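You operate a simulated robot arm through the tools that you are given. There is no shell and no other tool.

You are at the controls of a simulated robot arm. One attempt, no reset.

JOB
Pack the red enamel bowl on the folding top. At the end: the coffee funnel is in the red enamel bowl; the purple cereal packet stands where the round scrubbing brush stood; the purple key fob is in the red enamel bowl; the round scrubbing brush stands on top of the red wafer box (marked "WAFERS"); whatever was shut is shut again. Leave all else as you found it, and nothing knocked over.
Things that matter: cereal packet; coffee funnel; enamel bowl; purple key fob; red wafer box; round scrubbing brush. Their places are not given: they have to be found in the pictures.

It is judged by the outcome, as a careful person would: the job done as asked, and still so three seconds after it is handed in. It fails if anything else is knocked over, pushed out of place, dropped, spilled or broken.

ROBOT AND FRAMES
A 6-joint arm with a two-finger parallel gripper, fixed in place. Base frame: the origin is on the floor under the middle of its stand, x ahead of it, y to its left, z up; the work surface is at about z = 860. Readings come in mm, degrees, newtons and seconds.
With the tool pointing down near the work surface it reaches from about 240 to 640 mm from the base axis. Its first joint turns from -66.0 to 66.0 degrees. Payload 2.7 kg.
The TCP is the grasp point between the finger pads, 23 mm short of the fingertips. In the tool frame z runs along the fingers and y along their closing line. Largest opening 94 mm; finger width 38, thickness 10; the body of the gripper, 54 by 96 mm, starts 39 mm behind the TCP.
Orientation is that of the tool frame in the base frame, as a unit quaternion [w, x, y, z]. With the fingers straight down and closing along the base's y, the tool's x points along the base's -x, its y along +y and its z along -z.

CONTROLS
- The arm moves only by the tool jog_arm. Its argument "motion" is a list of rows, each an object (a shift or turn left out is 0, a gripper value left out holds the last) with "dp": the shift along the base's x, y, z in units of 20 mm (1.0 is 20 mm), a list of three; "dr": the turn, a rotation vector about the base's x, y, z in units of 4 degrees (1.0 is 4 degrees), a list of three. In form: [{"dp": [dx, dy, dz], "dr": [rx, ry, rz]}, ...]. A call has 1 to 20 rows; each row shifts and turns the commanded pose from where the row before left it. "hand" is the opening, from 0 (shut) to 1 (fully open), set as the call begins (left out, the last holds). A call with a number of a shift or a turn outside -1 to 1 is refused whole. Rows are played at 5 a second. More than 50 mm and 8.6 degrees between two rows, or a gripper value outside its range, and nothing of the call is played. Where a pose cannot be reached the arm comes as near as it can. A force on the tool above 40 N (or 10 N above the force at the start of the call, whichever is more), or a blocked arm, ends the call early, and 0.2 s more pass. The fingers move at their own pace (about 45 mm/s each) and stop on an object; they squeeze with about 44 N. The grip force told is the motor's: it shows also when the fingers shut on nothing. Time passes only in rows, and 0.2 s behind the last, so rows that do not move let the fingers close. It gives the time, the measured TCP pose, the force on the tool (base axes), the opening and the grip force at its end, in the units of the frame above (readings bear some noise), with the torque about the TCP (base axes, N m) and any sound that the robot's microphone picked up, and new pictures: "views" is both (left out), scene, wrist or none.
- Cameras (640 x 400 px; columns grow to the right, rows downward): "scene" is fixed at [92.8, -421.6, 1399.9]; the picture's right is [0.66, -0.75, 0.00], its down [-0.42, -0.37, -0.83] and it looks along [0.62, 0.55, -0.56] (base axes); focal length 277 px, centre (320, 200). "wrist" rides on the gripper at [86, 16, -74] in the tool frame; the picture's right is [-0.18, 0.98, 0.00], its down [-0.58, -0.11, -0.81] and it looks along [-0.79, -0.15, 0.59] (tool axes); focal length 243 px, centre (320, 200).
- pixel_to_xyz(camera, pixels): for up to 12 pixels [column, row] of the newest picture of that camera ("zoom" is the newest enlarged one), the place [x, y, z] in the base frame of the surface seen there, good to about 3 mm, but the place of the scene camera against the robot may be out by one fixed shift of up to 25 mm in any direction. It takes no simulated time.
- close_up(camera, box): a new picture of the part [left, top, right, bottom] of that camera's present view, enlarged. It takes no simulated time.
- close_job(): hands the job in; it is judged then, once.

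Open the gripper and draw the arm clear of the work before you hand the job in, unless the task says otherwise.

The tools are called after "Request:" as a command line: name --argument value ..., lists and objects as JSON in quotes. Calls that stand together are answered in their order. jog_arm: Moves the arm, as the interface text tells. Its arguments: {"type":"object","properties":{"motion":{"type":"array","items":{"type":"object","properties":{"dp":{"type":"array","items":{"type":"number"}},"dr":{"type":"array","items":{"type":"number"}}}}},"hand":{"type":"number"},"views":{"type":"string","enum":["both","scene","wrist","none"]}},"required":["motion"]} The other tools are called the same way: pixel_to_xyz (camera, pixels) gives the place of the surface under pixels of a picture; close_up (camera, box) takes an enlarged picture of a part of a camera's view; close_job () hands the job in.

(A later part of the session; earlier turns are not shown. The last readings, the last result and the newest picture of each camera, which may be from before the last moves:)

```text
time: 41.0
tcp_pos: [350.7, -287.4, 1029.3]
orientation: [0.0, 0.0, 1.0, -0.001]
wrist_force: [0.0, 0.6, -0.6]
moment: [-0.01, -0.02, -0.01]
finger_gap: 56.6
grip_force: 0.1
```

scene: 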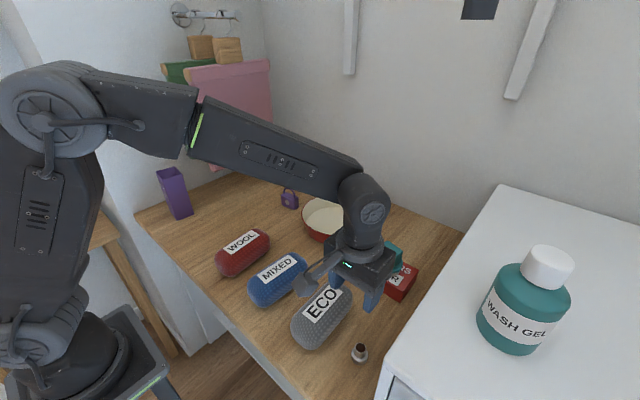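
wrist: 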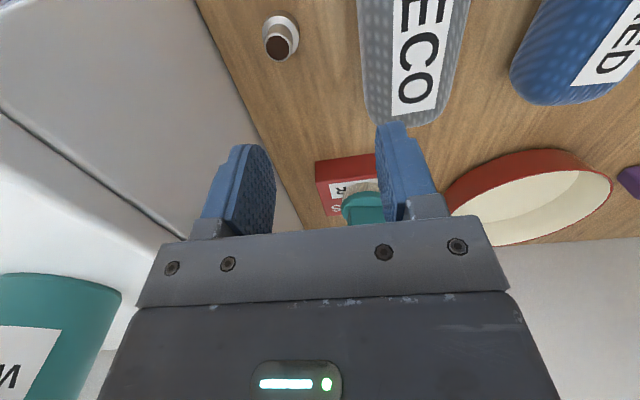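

The funnel shows at (281,38) in the wrist view. I enlarge and measure it, the ECO case edge and the cabinet face.

Request:
close_up --camera "wrist" --box '[250, 5, 314, 65]'

Request:
pixel_to_xyz --camera "wrist" --pixels '[[280, 47], [266, 45], [291, 45], [280, 58], [281, 36], [264, 32], [297, 32], [282, 18], [366, 60], [455, 60], [395, 110], [215, 60]]'

```text
6.67 times, centred on (282, 35) of wrist
```

zoom: 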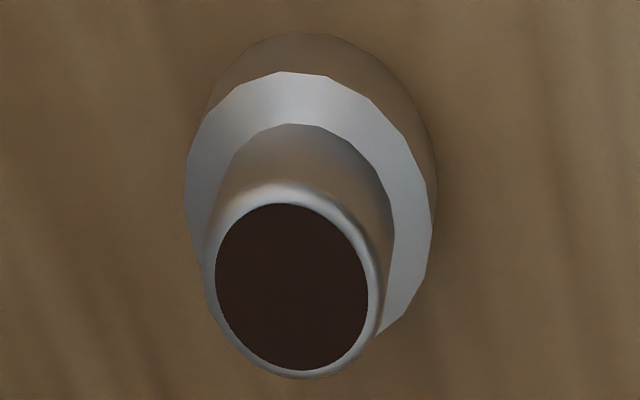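

```text
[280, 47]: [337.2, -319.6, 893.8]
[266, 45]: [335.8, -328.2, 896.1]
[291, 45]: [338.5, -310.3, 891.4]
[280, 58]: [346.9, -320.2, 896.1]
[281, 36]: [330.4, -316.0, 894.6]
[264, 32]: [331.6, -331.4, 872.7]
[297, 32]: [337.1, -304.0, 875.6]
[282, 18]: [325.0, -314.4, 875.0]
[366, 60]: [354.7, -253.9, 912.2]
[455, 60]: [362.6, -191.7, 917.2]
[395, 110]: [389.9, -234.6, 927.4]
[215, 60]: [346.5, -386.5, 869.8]
```

The funnel's rim is at z≈896, filled dark inside, with a wider foot topping out at z≈875. I measure its axis precisely in the enlargement.

Request:
pixel_to_xyz --camera "zoom" --pixels '[[292, 285], [222, 280], [362, 290], [290, 212], [292, 362], [210, 280], [376, 290], [190, 200], [428, 220], [310, 90], [320, 50], [420, 270]]'

```text
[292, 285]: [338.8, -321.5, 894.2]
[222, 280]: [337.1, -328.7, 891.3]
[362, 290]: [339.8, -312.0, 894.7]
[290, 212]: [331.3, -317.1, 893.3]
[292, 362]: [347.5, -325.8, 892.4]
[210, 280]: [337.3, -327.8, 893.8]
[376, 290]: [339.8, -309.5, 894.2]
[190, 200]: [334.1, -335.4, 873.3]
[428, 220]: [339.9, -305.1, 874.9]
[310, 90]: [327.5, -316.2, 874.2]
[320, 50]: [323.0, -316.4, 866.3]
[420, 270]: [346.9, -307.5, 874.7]
```

The axis is near (338.8,-320), tube diameter about 20 mm. I move over it with a 47 mm opening and come down partway.

Request:
jog_arm --motion '[{"dp": [-0.3, -0.8, 0]}, {"dp": [-0.3, -0.83, 0]}, {"dp": [0, 0, -0.8]}, {"dp": [0, 0, -1]}, {"dp": [0, 0, -1]}, {"dp": [0, 0, -1]}, {"dp": [0, 0, -0.5]}, {"dp": [0, 0, 0]}]' --hand 0.5 --views "both"

Request:
close_up --camera "wrist" --box '[270, 70, 366, 130]'

```text
time: 42.8
tcp_pos: [338.4, -320.5, 943.5]
orientation: [0.0, 0.0, 1.0, 0.0]
wrist_force: [-1.2, -0.8, -0.3]
moment: [0.0, 0.02, 0.01]
finger_gap: 46.7
grip_force: 0.0
```

scene: 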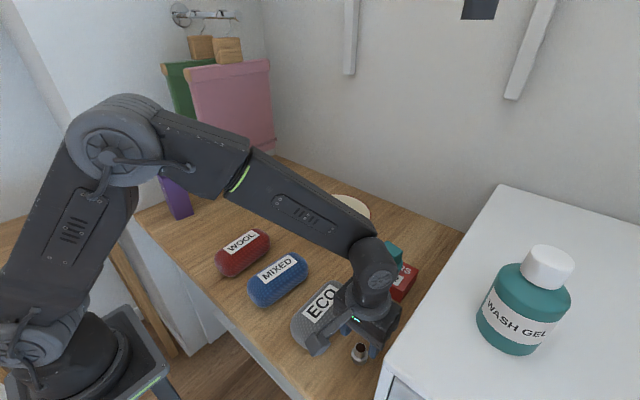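
wrist: 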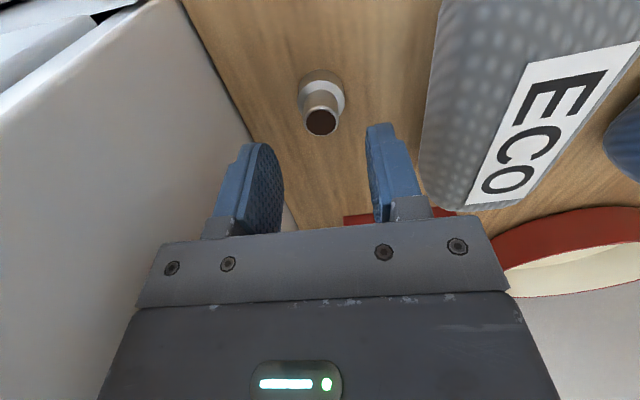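

```text
6.67 times, centred on (318, 100) of wrist
```

zoom: 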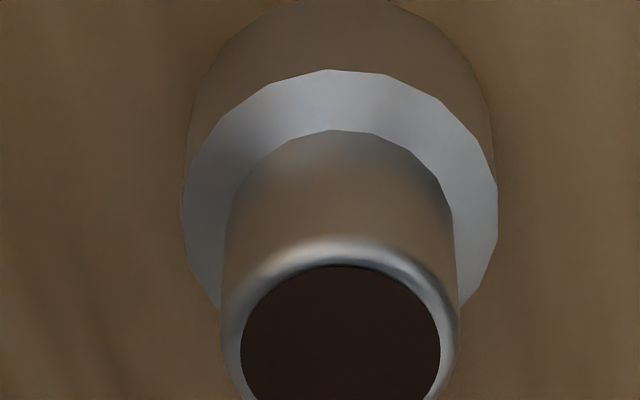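

I check the rim centre at (321,122) once more before the final descent.

Request:
pixel_to_xyz --camera "wrist" --pixels '[[321, 122], [306, 120], [335, 120], [321, 111], [322, 135], [301, 100], [343, 100], [322, 78], [425, 150], [430, 110], [230, 100]]'

```text
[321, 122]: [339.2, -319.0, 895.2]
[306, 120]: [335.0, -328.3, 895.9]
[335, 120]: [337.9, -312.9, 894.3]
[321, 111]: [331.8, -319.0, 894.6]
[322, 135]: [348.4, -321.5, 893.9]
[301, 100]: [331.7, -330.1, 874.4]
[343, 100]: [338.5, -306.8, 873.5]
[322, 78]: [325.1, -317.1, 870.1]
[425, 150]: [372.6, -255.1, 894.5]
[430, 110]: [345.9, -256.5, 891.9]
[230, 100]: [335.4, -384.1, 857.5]
```

Centred at (339,-320). I descend to z≈900.5, tips just above the foot, and close gently.

Request:
jog_arm --motion '[{"dp": [0.03, 0.02, -0.8]}, {"dp": [0, 0, -0.8]}, {"dp": [0, 0, -0.4]}, {"dp": [0, 0, -0.15]}, {"dp": [0, 0, 0]}]' --hand 0.5 --views "wrist"

Request:
jog_arm --motion '[{"dp": [0, 0, 0]}, {"dp": [0, 0, 0]}, {"dp": [0, 0, 0]}, {"dp": [0, 0, 0]}, {"dp": [0, 0, 0]}, {"dp": [0, 0, 0]}]' --hand 0 --views "wrist"

```text
time: 44.0
tcp_pos: [340.2, -321.3, 900.9]
orientation: [0.0, 0.0, 1.0, 0.0]
wrist_force: [-0.4, -0.8, -0.4]
moment: [-0.01, 0.02, 0.01]
finger_gap: 47.1
grip_force: 0.0
```

wrist: 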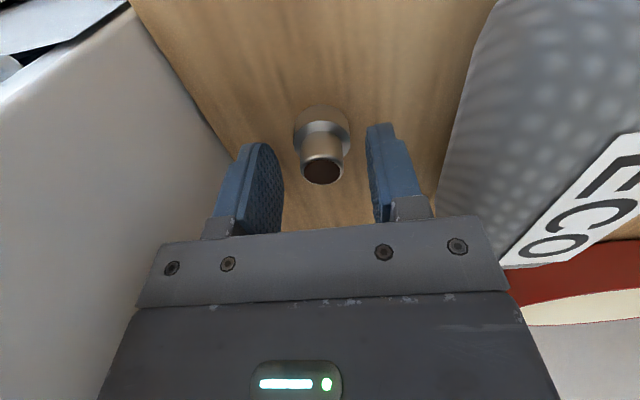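

```text
time: 45.4
tcp_pos: [339.4, -321.1, 901.8]
orientation: [0.0, 0.0, 1.0, 0.0]
wrist_force: [-0.2, 0.5, 0.5]
moment: [0.0, 0.01, 0.01]
finger_gap: 20.4
grip_force: 44.3
```

wrist: 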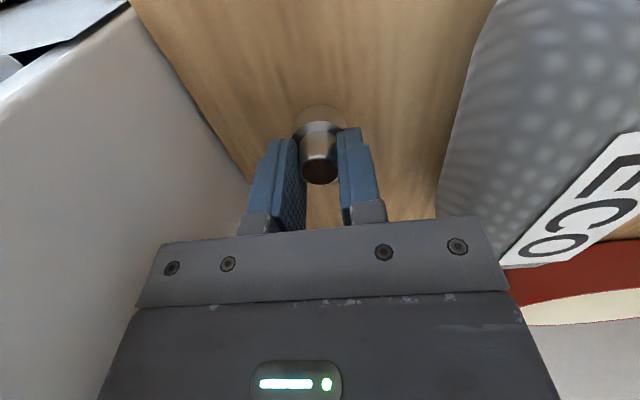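

The tube is gripped at 20.4 mm. I lift very gently by about 12 mm and look.

Request:
jog_arm --motion '[{"dp": [0, 0, 0.05]}, {"dp": [0, 0, 0.1]}, {"dp": [0, 0, 0.1]}, {"dp": [0, 0, 0.1]}, {"dp": [0, 0, 0.1]}, {"dp": [0, 0, 0.1]}, {"dp": [0, 0, 0.05]}]' --hand 0 --views "both"

Request:
close_up --camera "wrist" --box '[250, 90, 378, 190]'

Request:
close_up --camera "scene" --box '[320, 320, 400, 370]'

```text
time: 47.0
tcp_pos: [338.5, -320.6, 911.9]
orientation: [0.0, 0.0, 1.0, 0.001]
wrist_force: [0.1, 0.4, -0.2]
moment: [0.0, -0.01, 0.0]
finger_gap: 20.2
grip_force: 43.7
```

scene: 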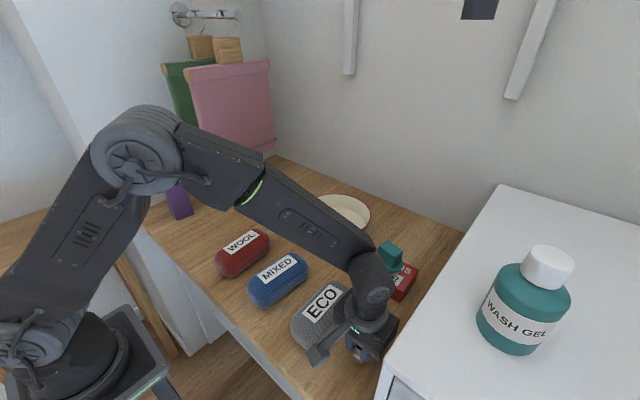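
wrist: 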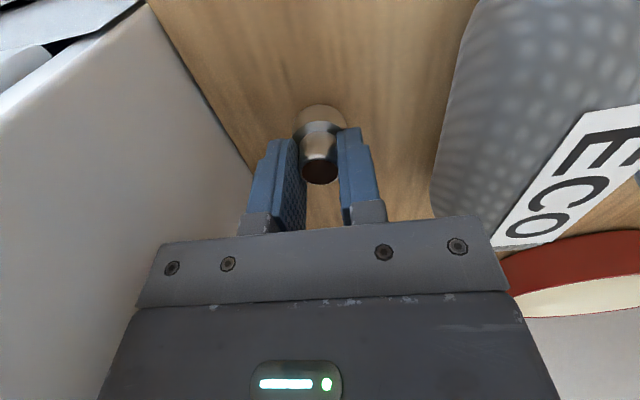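

```text
4.00 times, centred on (314, 140) of wrist
```

zoom: 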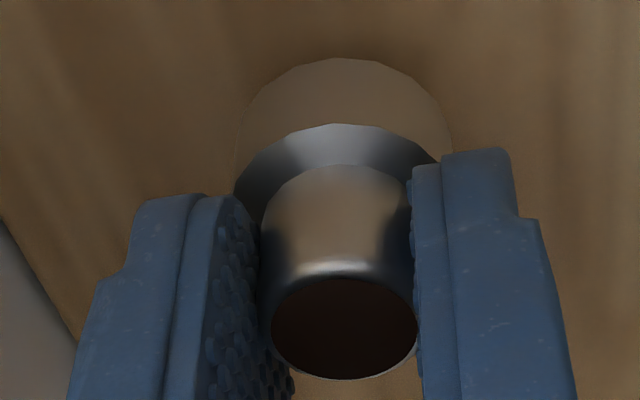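

```text
8.00 times, centred on (360, 345) of scene
```

zoom: 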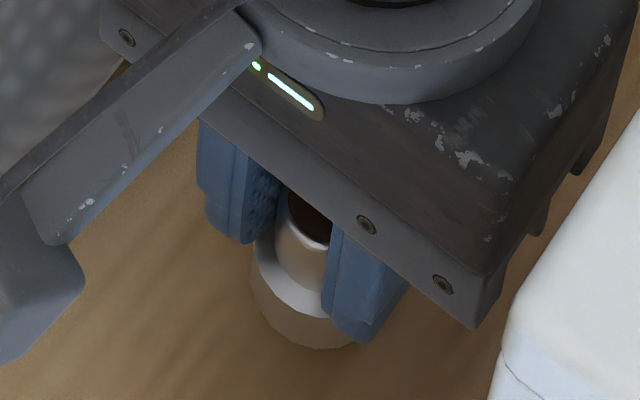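

The funnel follows upright. I lift gently to z≈1010.

Request:
jog_arm --motion '[{"dp": [0, 0, 0.1]}, {"dp": [0, 0, 0.2]}, {"dp": [0, 0, 0.25]}, {"dp": [0, 0, 0.3]}, {"dp": [0, 0, 0.3]}, {"dp": [0, 0, 0.3]}, {"dp": [0, 0, 0.3]}, {"dp": [0, 0, 0.3]}, {"dp": [0, 0, 0.3]}, {"dp": [0, 0, 0.3]}, {"dp": [0, 0, 0.3]}, {"dp": [0, 0, 0.3]}, {"dp": [0, 0, 0.3]}, {"dp": [0, 0, 0.3]}, {"dp": [0, 0, 0.3]}, {"dp": [0, 0, 0.3]}, {"dp": [0, 0, 0.25]}, {"dp": [0, 0, 0.15]}]' --views "wrist"

Request:
jog_arm --motion '[{"dp": [0.1, 0.1, 0]}, {"dp": [0.25, 0.25, 0]}, {"dp": [0.4, 0.4, 0]}, {"dp": [0.5, 0.5, 0]}, {"dp": [0.5, 0.5, 0]}, {"dp": [0.5, 0.5, 0]}, {"dp": [0.5, 0.5, 0]}, {"dp": [0.5, 0.5, 0]}, {"dp": [0.5, 0.5, 0]}, {"dp": [0.5, 0.5, 0]}, {"dp": [0.5, 0.5, 0]}, {"dp": [0.5, 0.5, 0]}, {"dp": [0.5, 0.5, 0]}, {"dp": [0.5, 0.5, 0]}, {"dp": [0.5, 0.5, 0]}, {"dp": [0.5, 0.5, 0]}, {"dp": [0.5, 0.5, 0]}, {"dp": [0.4, 0.4, 0]}, {"dp": [0.2, 0.2, 0]}]' --views "both"

```text
time: 50.8
tcp_pos: [339.5, -319.7, 1010.5]
orientation: [0.0, 0.001, 1.0, 0.0]
wrist_force: [-0.5, 0.6, -0.1]
moment: [-0.03, -0.02, -0.02]
finger_gap: 20.1
grip_force: 44.1
```

wrist: 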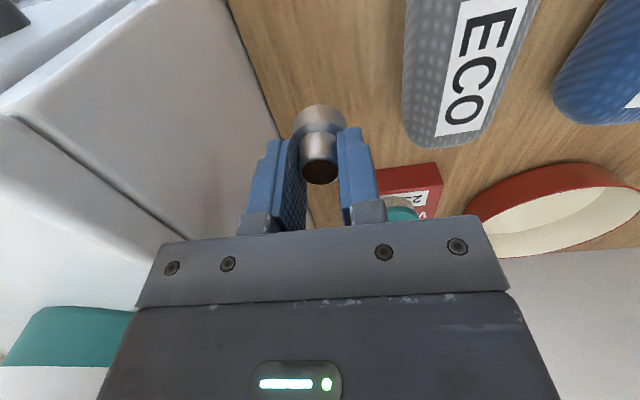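

```text
time: 54.8
tcp_pos: [504.7, -152.1, 1011.4]
orientation: [0.0, 0.0, 1.0, 0.0]
wrist_force: [0.4, 0.4, -0.3]
moment: [0.0, 0.0, -0.01]
finger_gap: 20.0
grip_force: 43.9
```

scene: 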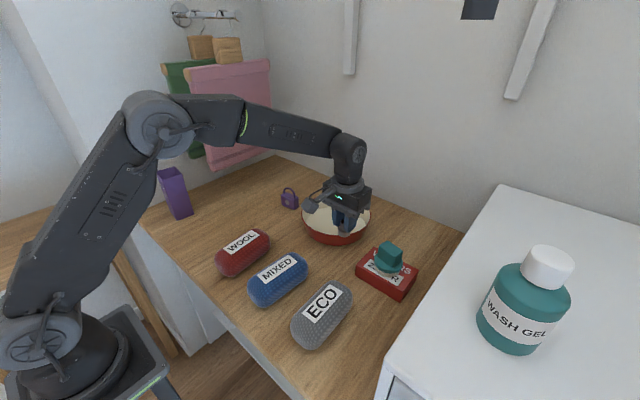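
wrist: 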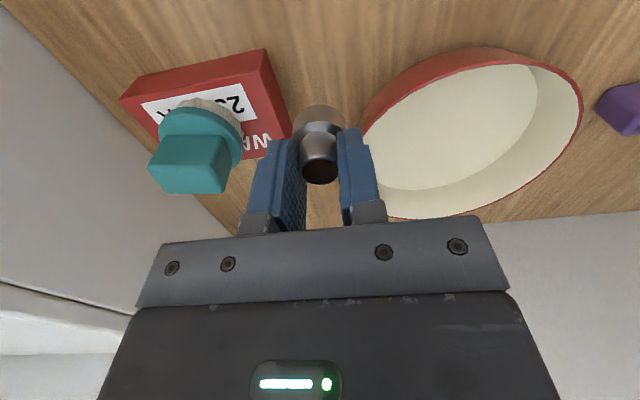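

The funnel is held steady and the bowl is fully visible at (470,130). I measure its rim and floor.

Request:
pixel_to_xyz --camera "wrist" --pixels '[[363, 128], [400, 83], [480, 50], [560, 75], [582, 110], [540, 180], [470, 211], [400, 217], [450, 120], [480, 140], [410, 150], [520, 100]]'

Request:
close_up --camera "wrist" --box '[350, 40, 606, 230]'

```text
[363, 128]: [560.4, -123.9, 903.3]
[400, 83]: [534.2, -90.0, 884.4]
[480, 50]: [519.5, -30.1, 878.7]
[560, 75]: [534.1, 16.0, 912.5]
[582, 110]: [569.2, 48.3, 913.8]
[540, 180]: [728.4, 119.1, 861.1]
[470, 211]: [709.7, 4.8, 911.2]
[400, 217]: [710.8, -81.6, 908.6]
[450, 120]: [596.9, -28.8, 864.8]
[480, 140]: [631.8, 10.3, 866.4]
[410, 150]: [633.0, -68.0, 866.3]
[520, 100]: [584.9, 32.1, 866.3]
```

```text
2.11 times, centred on (478, 135) of wrist
```

zoom: 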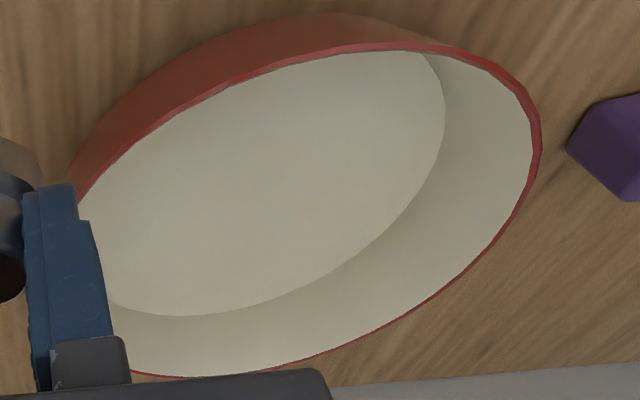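

The bowl's rim is centred near (620,-39), radius 100, rim z≈912, floor z≈866. I carry the funnel over (603,-70), leaving room for the fob on the other side.

Request:
jog_arm --motion '[{"dp": [0.12, 0.1, 0]}, {"dp": [0.3, 0.25, 0]}, {"dp": [0.45, 0.38, 0]}, {"dp": [0.5, 0.42, 0]}, {"dp": [0.5, 0.42, 0]}, {"dp": [0.5, 0.42, 0]}, {"dp": [0.5, 0.42, 0]}, {"dp": [0.5, 0.42, 0]}, {"dp": [0.5, 0.42, 0]}, {"dp": [0.5, 0.42, 0]}, {"dp": [0.35, 0.3, 0]}, {"dp": [0.2, 0.15, 0]}, {"dp": [0, 0, -0.2]}, {"dp": [0, 0, -0.4]}, {"dp": [0, 0, -0.5]}, {"dp": [0, 0, -0.5]}, {"dp": [0, 0, -0.5]}, {"dp": [0, 0, -0.3]}, {"dp": [0, 0, -0.1]}, {"dp": [0, 0, 0]}]' --views "both"

Request:
close_up --camera "scene" --box '[280, 160, 408, 260]'

```text
time: 59.0
tcp_pos: [604.2, -71.5, 960.1]
orientation: [0.001, 0.0, 1.0, 0.0]
wrist_force: [0.4, 0.1, -0.3]
moment: [-0.01, 0.02, 0.03]
finger_gap: 20.1
grip_force: 43.8
```

scene: 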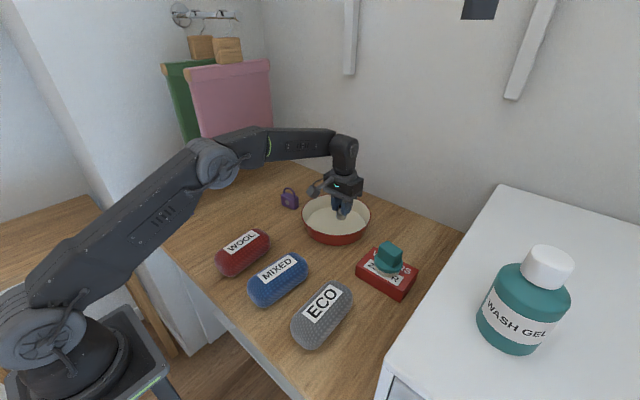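
wrist: 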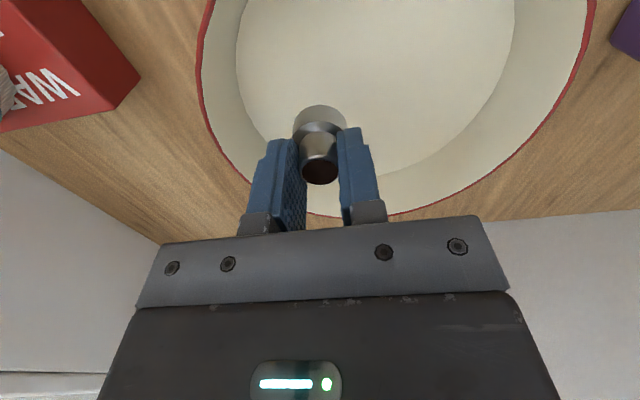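

```text
4.00 times, centred on (344, 210) of scene
```

zoom: 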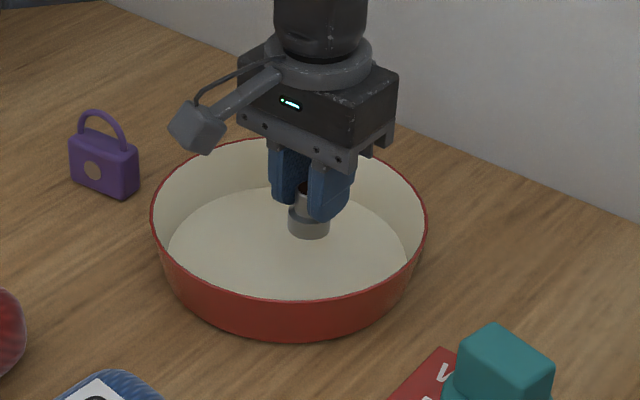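

The funnel hovers over the bowl. I check the flat floor's edge around the landing spot.

Request:
pixel_to_xyz --camera "wrist" --pixels '[[240, 50], [250, 100], [262, 130], [300, 90], [350, 60], [510, 60], [430, 160], [420, 110], [215, 110], [235, 130]]'

```text
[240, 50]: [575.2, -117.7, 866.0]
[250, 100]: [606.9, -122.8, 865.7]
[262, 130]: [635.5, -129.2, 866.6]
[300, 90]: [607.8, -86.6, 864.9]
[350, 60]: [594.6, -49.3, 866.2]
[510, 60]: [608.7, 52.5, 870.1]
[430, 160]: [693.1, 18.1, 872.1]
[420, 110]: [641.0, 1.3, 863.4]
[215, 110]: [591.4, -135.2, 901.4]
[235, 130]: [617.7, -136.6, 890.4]
```

The flat floor reaches y≈-122 here, so there is ample room. I lower to z≈909 and then feel for contact.

Request:
jog_arm --motion '[{"dp": [0, 0.05, -0.2]}, {"dp": [0, 0, -0.4]}, {"dp": [0, 0, -0.5]}, {"dp": [0, 0, -0.5]}, {"dp": [0, 0, -0.4]}, {"dp": [0, 0, -0.3]}, {"dp": [0, 0, -0.2]}, {"dp": [0, 0, 0]}]' --views "wrist"

Request:
jog_arm --motion '[{"dp": [0, 0, -0.05]}, {"dp": [0, 0, 0]}]' --views "none"

Request:
jog_arm --motion '[{"dp": [0, 0, -0.05]}, {"dp": [0, 0, 0]}]' --views "wrist"

```text
time: 60.8
tcp_pos: [604.3, -69.7, 910.7]
orientation: [0.0, 0.0, 1.0, 0.0]
wrist_force: [0.3, 0.1, 0.0]
moment: [-0.01, 0.0, -0.02]
finger_gap: 20.1
grip_force: 44.7
```

wrist: 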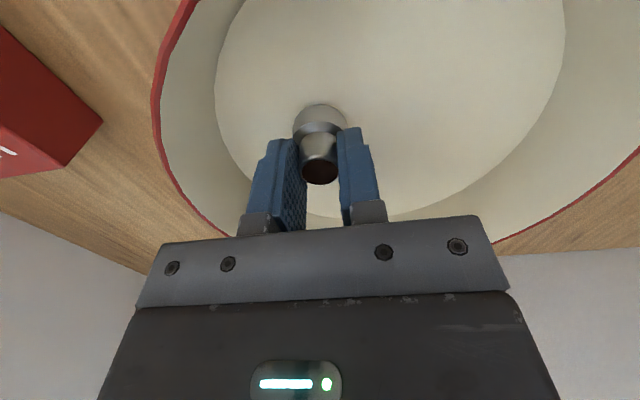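

```text
time: 61.4
tcp_pos: [603.9, -71.3, 907.3]
orientation: [-0.001, 0.001, 1.0, -0.001]
wrist_force: [0.0, 0.1, 0.2]
moment: [0.03, 0.0, 0.03]
finger_gap: 20.2
grip_force: 44.0
```

```text
time: 62.0
tcp_pos: [603.9, -70.8, 908.2]
orientation: [0.001, 0.0, 1.0, 0.0]
wrist_force: [0.0, 0.9, -0.8]
moment: [-0.04, -0.03, 0.01]
finger_gap: 20.1
grip_force: 43.9
```

wrist: 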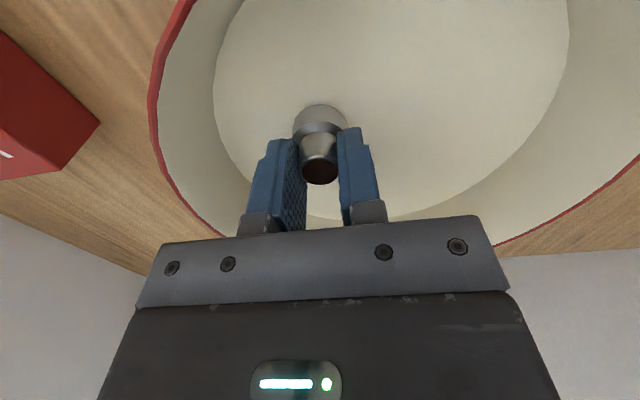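

No contact yet at about 908. I keep lowering by 1 mm steps.

Request:
jog_arm --motion '[{"dp": [0, 0, -0.05]}, {"dp": [0, 0, 0]}]' --views "none"

Request:
jog_arm --motion '[{"dp": [0, 0, -0.05]}, {"dp": [0, 0, 0]}]' --views "none"

```text
time: 62.6
tcp_pos: [603.5, -69.1, 907.7]
orientation: [-0.001, 0.0, 1.0, 0.001]
wrist_force: [-0.5, -1.2, 0.1]
moment: [0.02, -0.02, 0.01]
finger_gap: 20.4
grip_force: 44.0
```

```text
time: 63.2
tcp_pos: [603.8, -70.0, 907.3]
orientation: [0.0, 0.001, 1.0, 0.001]
wrist_force: [0.2, -0.8, -0.4]
moment: [0.02, 0.04, 0.01]
finger_gap: 19.9
grip_force: 44.5
```

Still free; two more 1 mm steps.

Request:
jog_arm --motion '[{"dp": [0, 0, -0.05]}, {"dp": [0, 0, 0]}]' --views "none"

Request:
jog_arm --motion '[{"dp": [0, 0, -0.05]}, {"dp": [0, 0, 0]}]' --views "wrist"

```text
time: 63.8
tcp_pos: [603.0, -71.1, 905.7]
orientation: [0.0, -0.001, 1.0, 0.0]
wrist_force: [0.9, 0.8, 0.6]
moment: [-0.01, -0.02, 0.02]
finger_gap: 20.3
grip_force: 43.7
```

```text
time: 64.4
tcp_pos: [604.7, -71.4, 905.1]
orientation: [0.001, -0.001, 1.0, 0.0]
wrist_force: [-3.1, 0.5, 8.6]
moment: [0.0, 0.11, -0.04]
finger_gap: 20.3
grip_force: 43.7
```

wrist: 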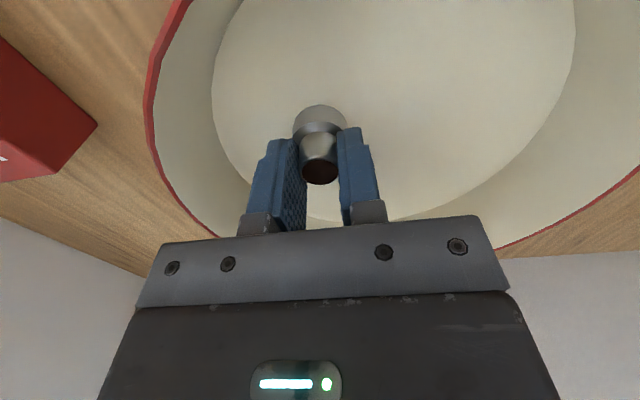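

Contact at 8.6 N. I open to about 42 mm, let it settle and rise.

Request:
jog_arm --motion '[{"dp": [0, 0, 0]}, {"dp": [0, 0, 0]}, {"dp": [0, 0, 0]}, {"dp": [0, 0, 0.2]}, {"dp": [0, 0, 0.5]}, {"dp": [0, 0, 1]}, {"dp": [0, 0, 1]}, {"dp": [0, 0, 1]}, {"dp": [0, 0, 1]}, {"dp": [0, 0, 1]}, {"dp": [0, 0, 0]}]' --hand 0.45 --views "both"

Request:
close_up --camera "scene" --box '[270, 170, 398, 250]'

```text
time: 66.8
tcp_pos: [605.9, -70.0, 1019.7]
orientation: [-0.001, 0.0, 1.0, 0.0]
wrist_force: [1.0, 0.2, -0.5]
moment: [0.0, 0.02, 0.0]
finger_gap: 42.0
grip_force: 0.0
```

scene: 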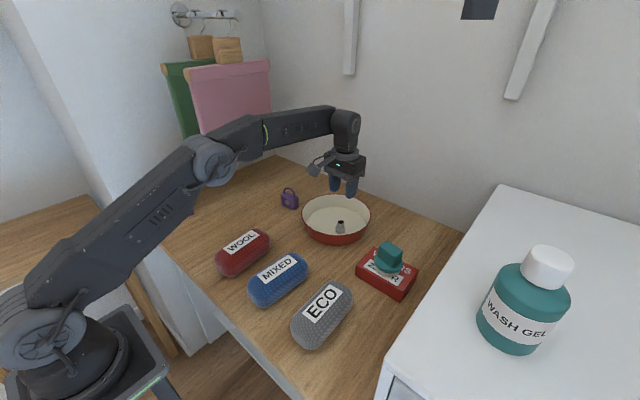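
wrist: 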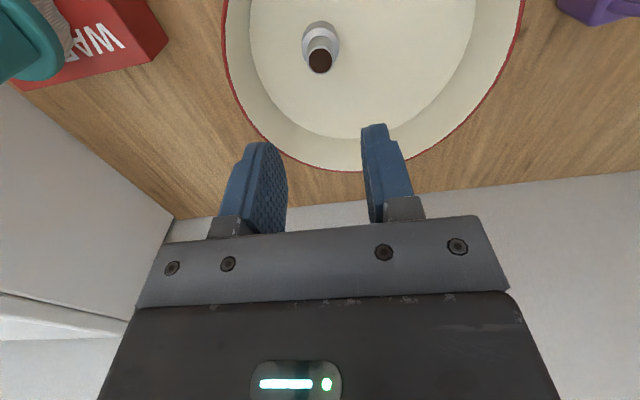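

```text
5.00 times, centred on (334, 210) of scene
```

zoom: 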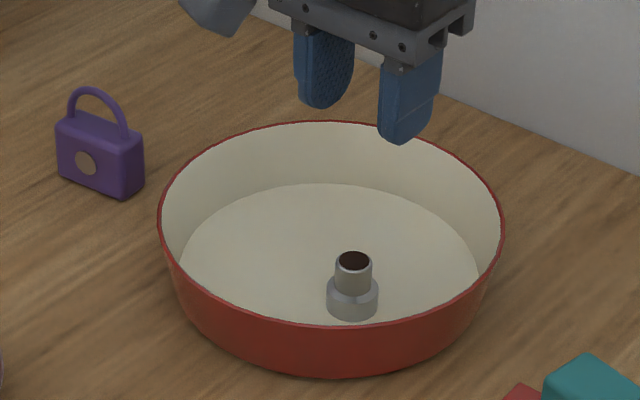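

The funnel stands upright in the bowl. Next is the fob: I move above it for a wrist look.

Request:
jog_arm --motion '[{"dp": [-0.1, 0.5, 0]}, {"dp": [-0.2, 1, 0]}, {"dp": [-0.2, 1, 0]}, {"dp": [-0.2, 1, 0]}, {"dp": [-0.2, 1, 0]}, {"dp": [-0.2, 1, 0]}, {"dp": [-0.2, 1, 0]}, {"dp": [-0.2, 1, 0]}, {"dp": [-0.2, 1, 0]}, {"dp": [-0.1, 0.8, 0]}, {"dp": [0, 0, 0]}]' --hand 0.6 --views "both"

Request:
close_up --camera "wrist" --box '[250, 10, 410, 120]'

```text
time: 69.2
tcp_pos: [566.6, 116.6, 1017.2]
orientation: [0.0, 0.0, 1.0, 0.0]
wrist_force: [-0.2, -0.1, 0.2]
moment: [0.01, 0.0, 0.02]
finger_gap: 56.4
grip_force: 0.2
```

scene: 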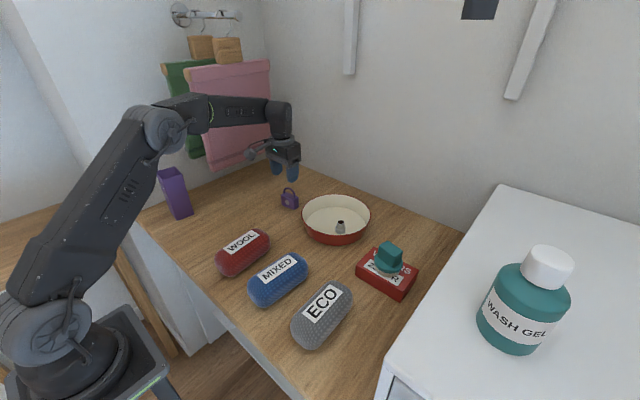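
wrist: 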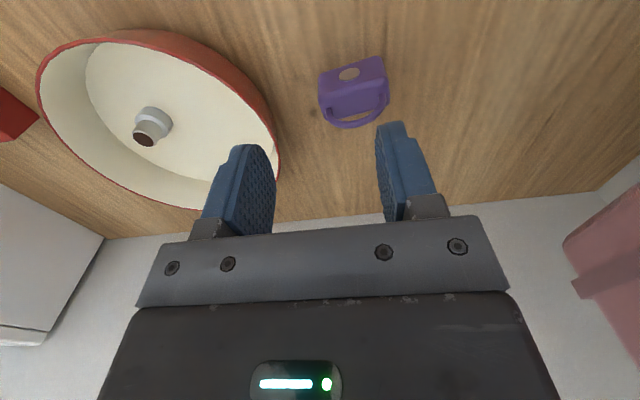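

```text
3.64 times, centred on (330, 65) of wrist
```

zoom: 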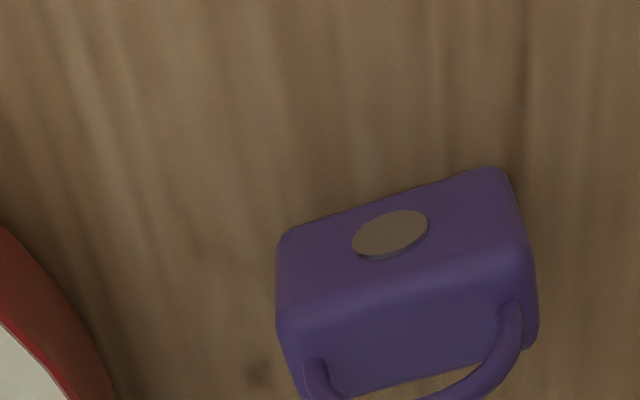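

The fob stands upright with its loop on top at (352,90). I measure its faces and loop.

Request:
pixel_to_xyz --camera "zoom" --pixels '[[285, 240], [505, 175], [285, 325], [525, 255], [400, 295], [410, 350], [310, 385], [530, 330], [320, 370], [510, 320], [420, 378], [390, 235]]'

Request:
close_up --camera "wrist" --box '[302, 50, 398, 135]'

```text
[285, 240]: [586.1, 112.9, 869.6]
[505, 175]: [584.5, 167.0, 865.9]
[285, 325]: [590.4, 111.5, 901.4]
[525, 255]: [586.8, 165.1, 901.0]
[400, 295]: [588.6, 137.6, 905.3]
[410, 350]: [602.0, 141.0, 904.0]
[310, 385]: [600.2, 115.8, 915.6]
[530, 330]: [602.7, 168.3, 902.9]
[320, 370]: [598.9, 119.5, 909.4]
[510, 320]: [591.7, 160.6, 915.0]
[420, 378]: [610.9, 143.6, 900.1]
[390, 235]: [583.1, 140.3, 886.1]
```

```text
4.71 times, centred on (350, 92) of wrist
```

zoom: 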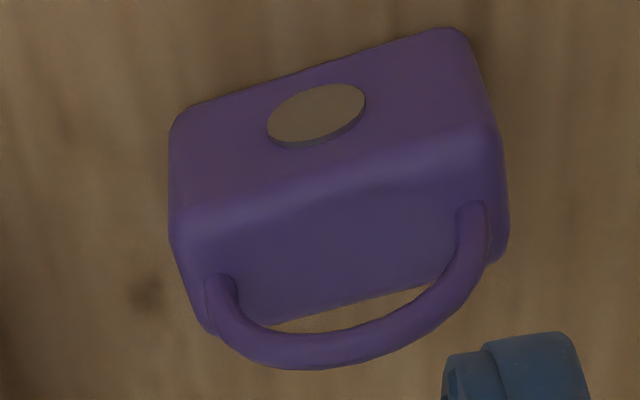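

The fob body spans x≈585–611, y≈111–168, top z≈903. I check the loop's height for palm clearance.

Request:
pixel_to_xyz --camera "zoom" --pixels '[[300, 352], [340, 348], [400, 325], [460, 260], [235, 320], [220, 290], [180, 250], [500, 250], [330, 230], [175, 140], [470, 60]]'

Request:
pixel_to_xyz --camera "scene" --pixels '[[289, 188], [288, 191], [284, 192], [296, 195], [284, 205], [298, 208]]'

```text
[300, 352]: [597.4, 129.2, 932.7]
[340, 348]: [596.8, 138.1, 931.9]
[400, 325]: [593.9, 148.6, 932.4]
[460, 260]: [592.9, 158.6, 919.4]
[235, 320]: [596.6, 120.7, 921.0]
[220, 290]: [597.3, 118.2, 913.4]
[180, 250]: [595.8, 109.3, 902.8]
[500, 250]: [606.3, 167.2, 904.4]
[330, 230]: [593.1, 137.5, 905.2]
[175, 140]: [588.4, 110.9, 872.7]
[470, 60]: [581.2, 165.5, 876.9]
```

```text
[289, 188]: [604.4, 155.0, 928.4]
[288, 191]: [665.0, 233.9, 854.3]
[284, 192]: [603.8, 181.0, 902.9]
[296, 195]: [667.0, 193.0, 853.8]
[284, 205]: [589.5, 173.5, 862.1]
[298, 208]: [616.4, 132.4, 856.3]
```

The loop tops out at z≈934, so a TCP height of 900 keeps the palm clear. I move over (597,139) and turn the gripper +96° so it closes across the fob's thin side.

Request:
jog_arm --motion '[{"dp": [0.5, 0.4, 0], "dr": [0, 0, 1]}, {"dp": [0.5, 0.4, 0], "dr": [0, 0, 1]}, {"dp": [0.5, 0.32, 0], "dr": [0, 0, 1]}, {"dr": [0, 0, 1]}, {"dr": [0, 0, 1]}, {"dr": [0, 0, 1]}, {"dr": [0, 0, 1]}, {"dr": [0, 0, 1]}, {"dr": [0, 0, 1]}, {"dr": [0, 0, 1]}, {"dr": [0, 0, 1]}, {"dr": [0, 0, 1]}, {"dr": [0, 0, 1]}, {"dr": [0, 0, 1]}, {"dr": [0, 0, 1]}, {"dr": [0, 0, 1]}, {"dr": [0, 0, 1]}, {"dr": [0, 0, 1]}, {"dr": [0, 0, 1]}, {"dr": [0, 0, 1]}]' --hand 0.6 --views "none"

Request:
jog_arm --motion '[{"dr": [0, 0, 1]}, {"dr": [0, 0, 1]}, {"dr": [0, 0, 1]}, {"dr": [0, 0, 1]}, {"dp": [0, 0, 0]}]' --hand 0.6 --views "both"

Request:
close_up --camera "wrist" --box '[240, 10, 400, 130]'

```text
time: 73.4
tcp_pos: [598.4, 138.2, 1017.8]
orientation: [0.0, -0.643, 0.766, 0.0]
wrist_force: [0.4, -1.0, 0.4]
moment: [0.02, 0.0, -0.03]
finger_gap: 56.4
grip_force: 0.1
```

```text
time: 74.6
tcp_pos: [598.9, 138.9, 1018.1]
orientation: [0.0, 0.744, -0.668, 0.0]
wrist_force: [0.6, 1.0, 0.5]
moment: [0.02, 0.03, 0.01]
finger_gap: 56.2
grip_force: 0.0
```

scene: 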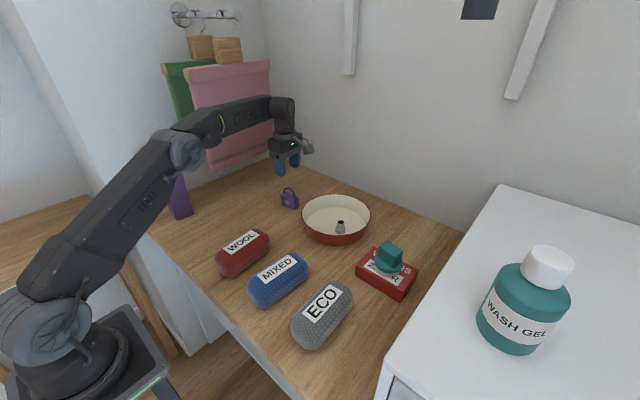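
wrist: 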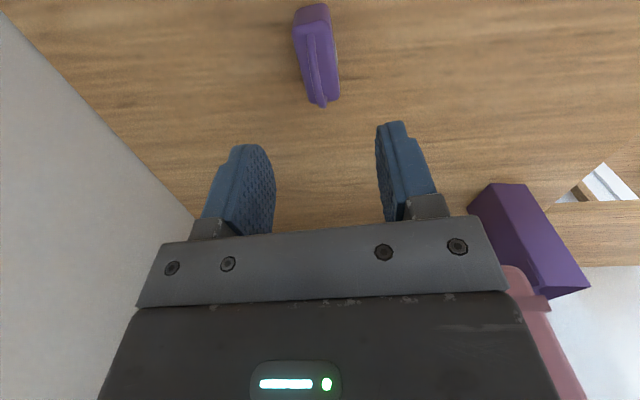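

```text
3.33 times, centred on (320, 70) of wrist
```

zoom: 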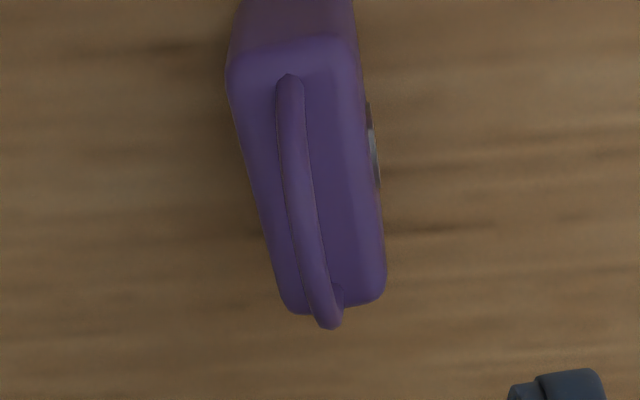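

The fob is now seen end-on. I measure the top-face corners to check heading and centre.

Request:
pixel_to_xyz --camera "zoom" --pixels '[[238, 80], [350, 60], [295, 300], [375, 285], [245, 130], [360, 130], [268, 220], [372, 220], [330, 100], [355, 250], [330, 320], [290, 85]]'

```text
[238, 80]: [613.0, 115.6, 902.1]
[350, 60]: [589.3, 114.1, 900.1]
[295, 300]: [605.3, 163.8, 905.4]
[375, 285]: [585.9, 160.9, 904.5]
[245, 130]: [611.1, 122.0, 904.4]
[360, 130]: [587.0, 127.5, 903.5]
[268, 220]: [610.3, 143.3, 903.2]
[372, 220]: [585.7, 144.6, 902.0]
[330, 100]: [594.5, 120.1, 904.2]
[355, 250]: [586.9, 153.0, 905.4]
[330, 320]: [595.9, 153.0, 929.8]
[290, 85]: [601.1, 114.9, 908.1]
```

Heading about 5–6° and centre (598,139) match the gripper. I descend to z≈901.

Request:
jog_arm --motion '[{"dp": [0, 0, -1]}, {"dp": [0, 0, -1]}, {"dp": [0, 0, -1]}, {"dp": [0, 0, -1]}, {"dp": [0, 0, -0.8]}, {"dp": [0, 0, -0.6]}, {"dp": [0, 0, -0.4]}, {"dp": [0, 0, 0]}]' --hand 0.6 --views "both"

Request:
close_up --camera "scene" --box '[250, 150, 346, 220]'

```text
time: 76.4
tcp_pos: [598.3, 137.3, 901.7]
orientation: [0.0, 0.743, -0.669, 0.0]
wrist_force: [-0.4, -0.2, -0.5]
moment: [-0.02, -0.03, -0.02]
finger_gap: 56.2
grip_force: 0.2
```

scene: 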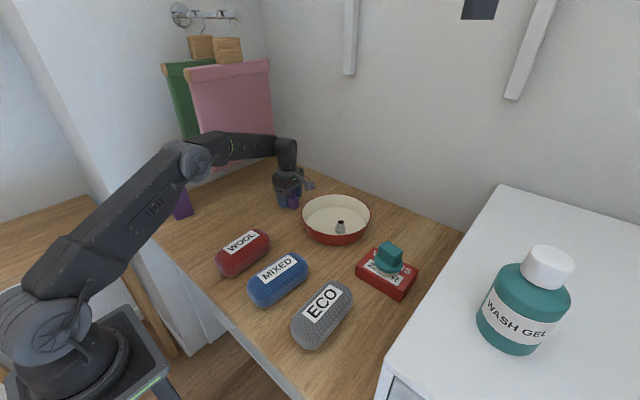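
wrist: 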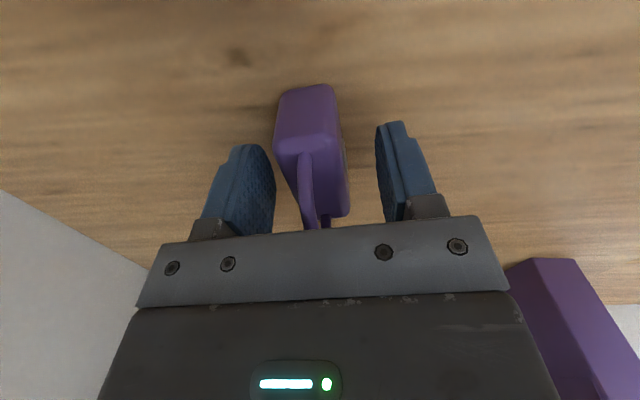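

```text
5.71 times, centred on (298, 185) of scene
```

zoom: 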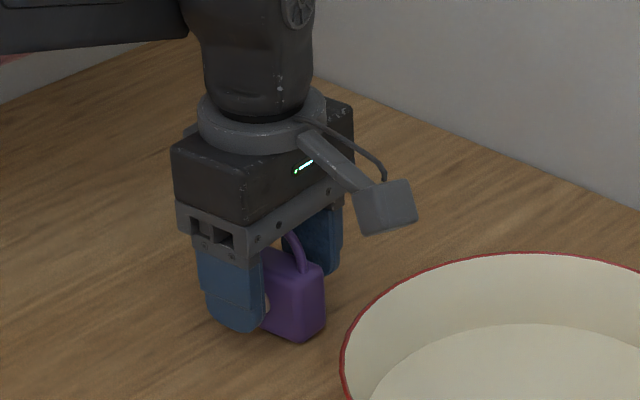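

The fob is between the fingers with the loop just under the palm and no contact force. I close the fingers.

Request:
jog_arm --motion '[{"dp": [0, 0, 0]}, {"dp": [0, 0, 0]}, {"dp": [0, 0, 0]}, {"dp": [0, 0, 0]}, {"dp": [0, 0, 0]}, {"dp": [0, 0, 0]}]' --hand 0 --views "none"

Request:
jog_arm --motion '[{"dp": [0, 0, 0.05]}, {"dp": [0, 0, 0.1]}, {"dp": [0, 0, 0.1]}, {"dp": [0, 0, 0.1]}, {"dp": [0, 0, 0.1]}, {"dp": [0, 0, 0.1]}, {"dp": [0, 0, 0.05]}]' --hand 0 --views "both"

Request:
close_up --camera "scene" --box '[250, 150, 346, 220]'

```text
time: 77.8
tcp_pos: [598.3, 136.9, 901.5]
orientation: [0.001, 0.743, -0.669, 0.001]
wrist_force: [0.2, 0.0, -1.2]
moment: [-0.03, 0.0, -0.01]
finger_gap: 26.7
grip_force: 44.0
```

```text
time: 79.4
tcp_pos: [598.0, 138.6, 913.1]
orientation: [0.0, 0.743, -0.669, 0.0]
wrist_force: [-0.1, 0.3, -0.5]
moment: [-0.01, 0.01, 0.0]
finger_gap: 27.0
grip_force: 43.6
```

scene: 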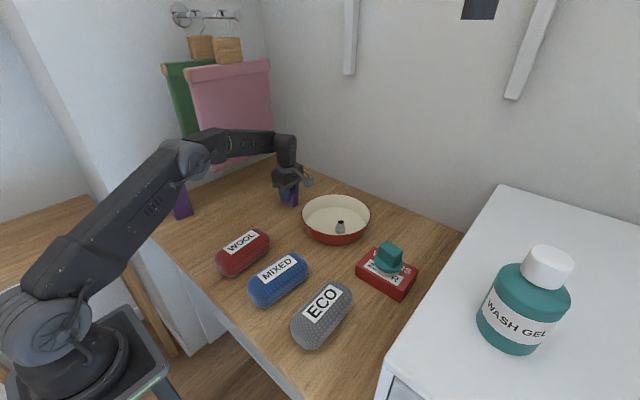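
wrist: 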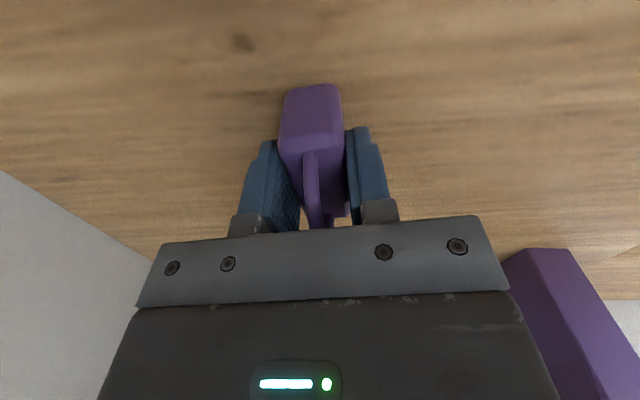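

```text
5.71 times, centred on (298, 185) of scene
```

zoom: 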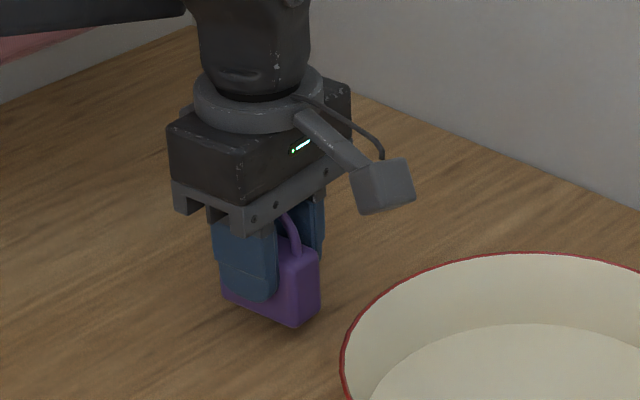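

The fob is held at 27 mm and follows. I lift to about z 987, then carry it over the bowl to about (612,-2).

Request:
jog_arm --motion '[{"dp": [0, 0, 0.1]}, {"dp": [0, 0, 0.25]}, {"dp": [0, 0, 0.35]}, {"dp": [0, 0, 0.4]}, {"dp": [0, 0, 0.4]}, {"dp": [0, 0, 0.4]}, {"dp": [0, 0, 0.4]}, {"dp": [0, 0, 0.4]}, {"dp": [0, 0, 0.4]}, {"dp": [0, 0, 0.35]}, {"dp": [0, 0, 0.2]}, {"dp": [0, 0, 0.05]}]' --views "wrist"

Request:
jog_arm --motion '[{"dp": [0.02, -0.1, 0]}, {"dp": [0.03, -0.25, 0]}, {"dp": [0.04, -0.4, 0]}, {"dp": [0.05, -0.5, 0]}, {"dp": [0.05, -0.5, 0]}, {"dp": [0.05, -0.5, 0]}, {"dp": [0.05, -0.5, 0]}, {"dp": [0.05, -0.5, 0]}, {"dp": [0.05, -0.5, 0]}, {"dp": [0.05, -0.5, 0]}, {"dp": [0.05, -0.5, 0]}, {"dp": [0.05, -0.5, 0]}, {"dp": [0.05, -0.5, 0]}, {"dp": [0.05, -0.5, 0]}, {"dp": [0.05, -0.5, 0]}, {"dp": [0.03, -0.3, 0]}, {"dp": [0, 0, 0]}]' --views "both"

Request:
close_up --camera "scene" --box '[280, 150, 408, 250]'

```text
time: 82.0
tcp_pos: [599.8, 137.9, 988.0]
orientation: [0.0, 0.743, -0.67, 0.001]
wrist_force: [0.4, 0.0, 0.1]
moment: [0.02, -0.02, 0.02]
finger_gap: 27.3
grip_force: 43.7
```

wrist: 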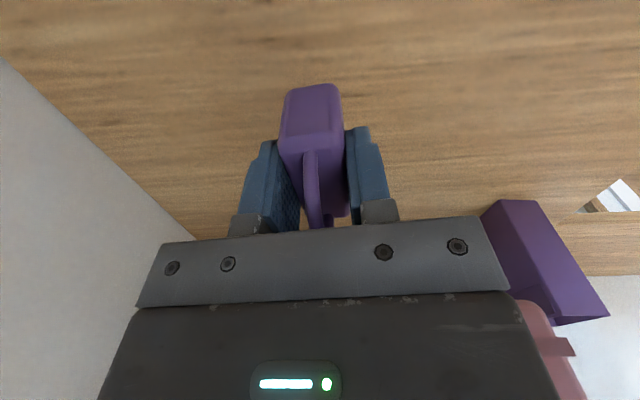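

```text
time: 85.6
tcp_pos: [613.5, -2.3, 988.1]
orientation: [0.001, 0.743, -0.669, 0.0]
wrist_force: [0.9, 0.3, -0.6]
moment: [0.03, -0.03, 0.02]
finger_gap: 27.0
grip_force: 44.0
```

scene: 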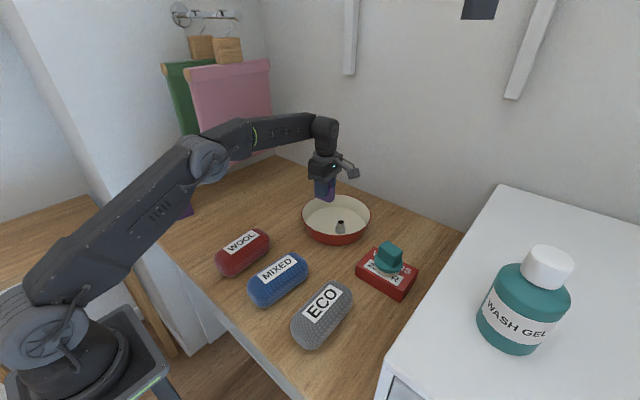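
wrist: 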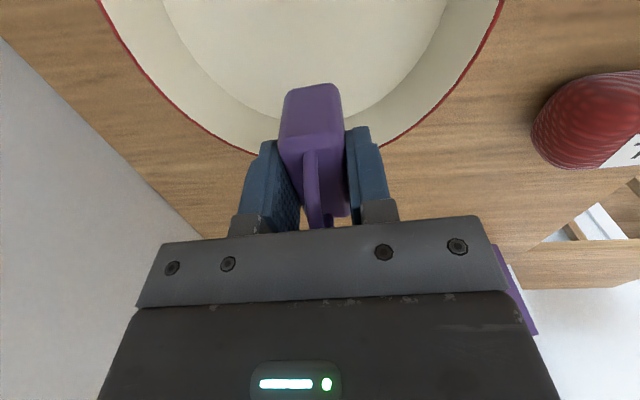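

```text
4.00 times, centred on (344, 200) of scene
```

zoom: 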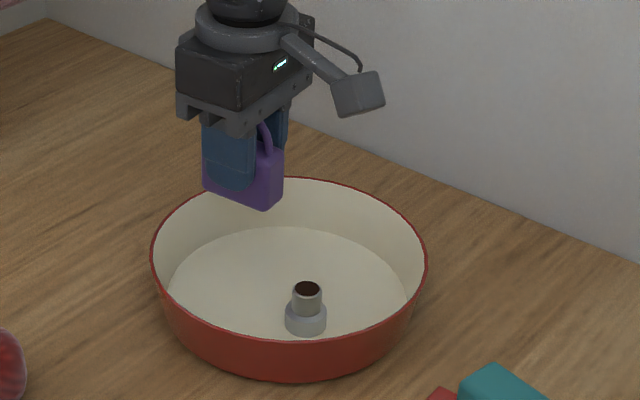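

The fob hangs over the free half of the bowl. I shift 4 mm toward the centre and lower to about z 910.

Request:
jog_arm --motion '[{"dp": [0, -0.1, -0.2]}, {"dp": [0, -0.1, -0.4]}, {"dp": [0, 0, -0.5]}, {"dp": [0, 0, -0.5]}, {"dp": [0, 0, -0.5]}, {"dp": [0, 0, -0.5]}, {"dp": [0, 0, -0.5]}, {"dp": [0, 0, -0.4]}, {"dp": [0, 0, -0.3]}, {"dp": [0, 0, -0.1]}, {"dp": [0, 0, 0]}]' --views "both"

Request:
close_up --camera "scene" --box '[280, 150, 408, 250]'

```text
time: 88.0
tcp_pos: [610.0, -7.4, 911.1]
orientation: [0.0, 0.743, -0.669, 0.0]
wrist_force: [1.0, -0.7, -0.5]
moment: [0.01, 0.03, 0.01]
finger_gap: 27.0
grip_force: 44.1
```

scene: 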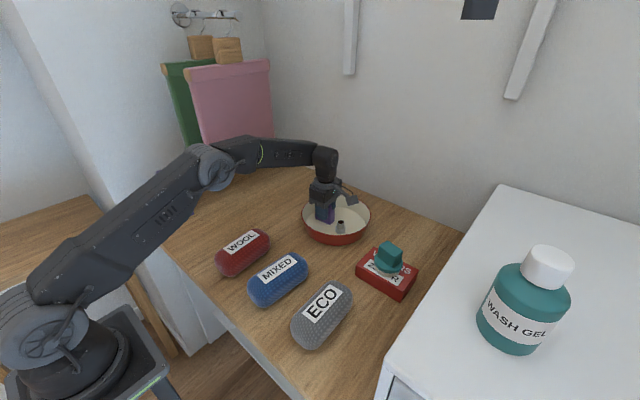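
wrist: 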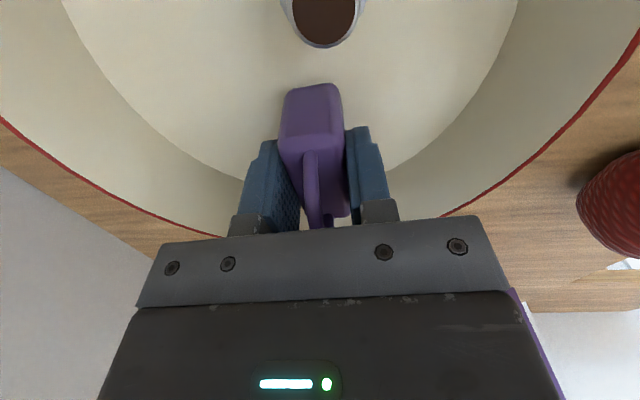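

```text
4.00 times, centred on (344, 200) of scene
```

zoom: 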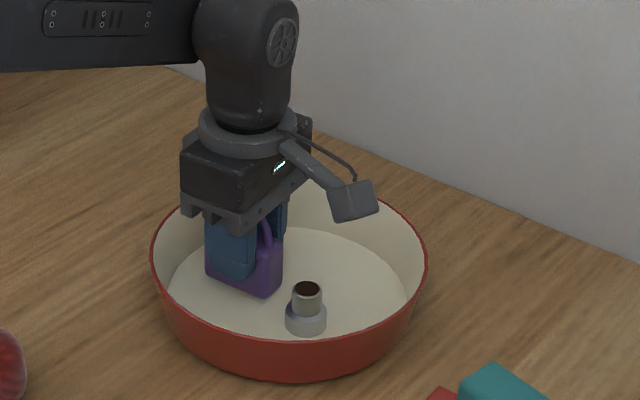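

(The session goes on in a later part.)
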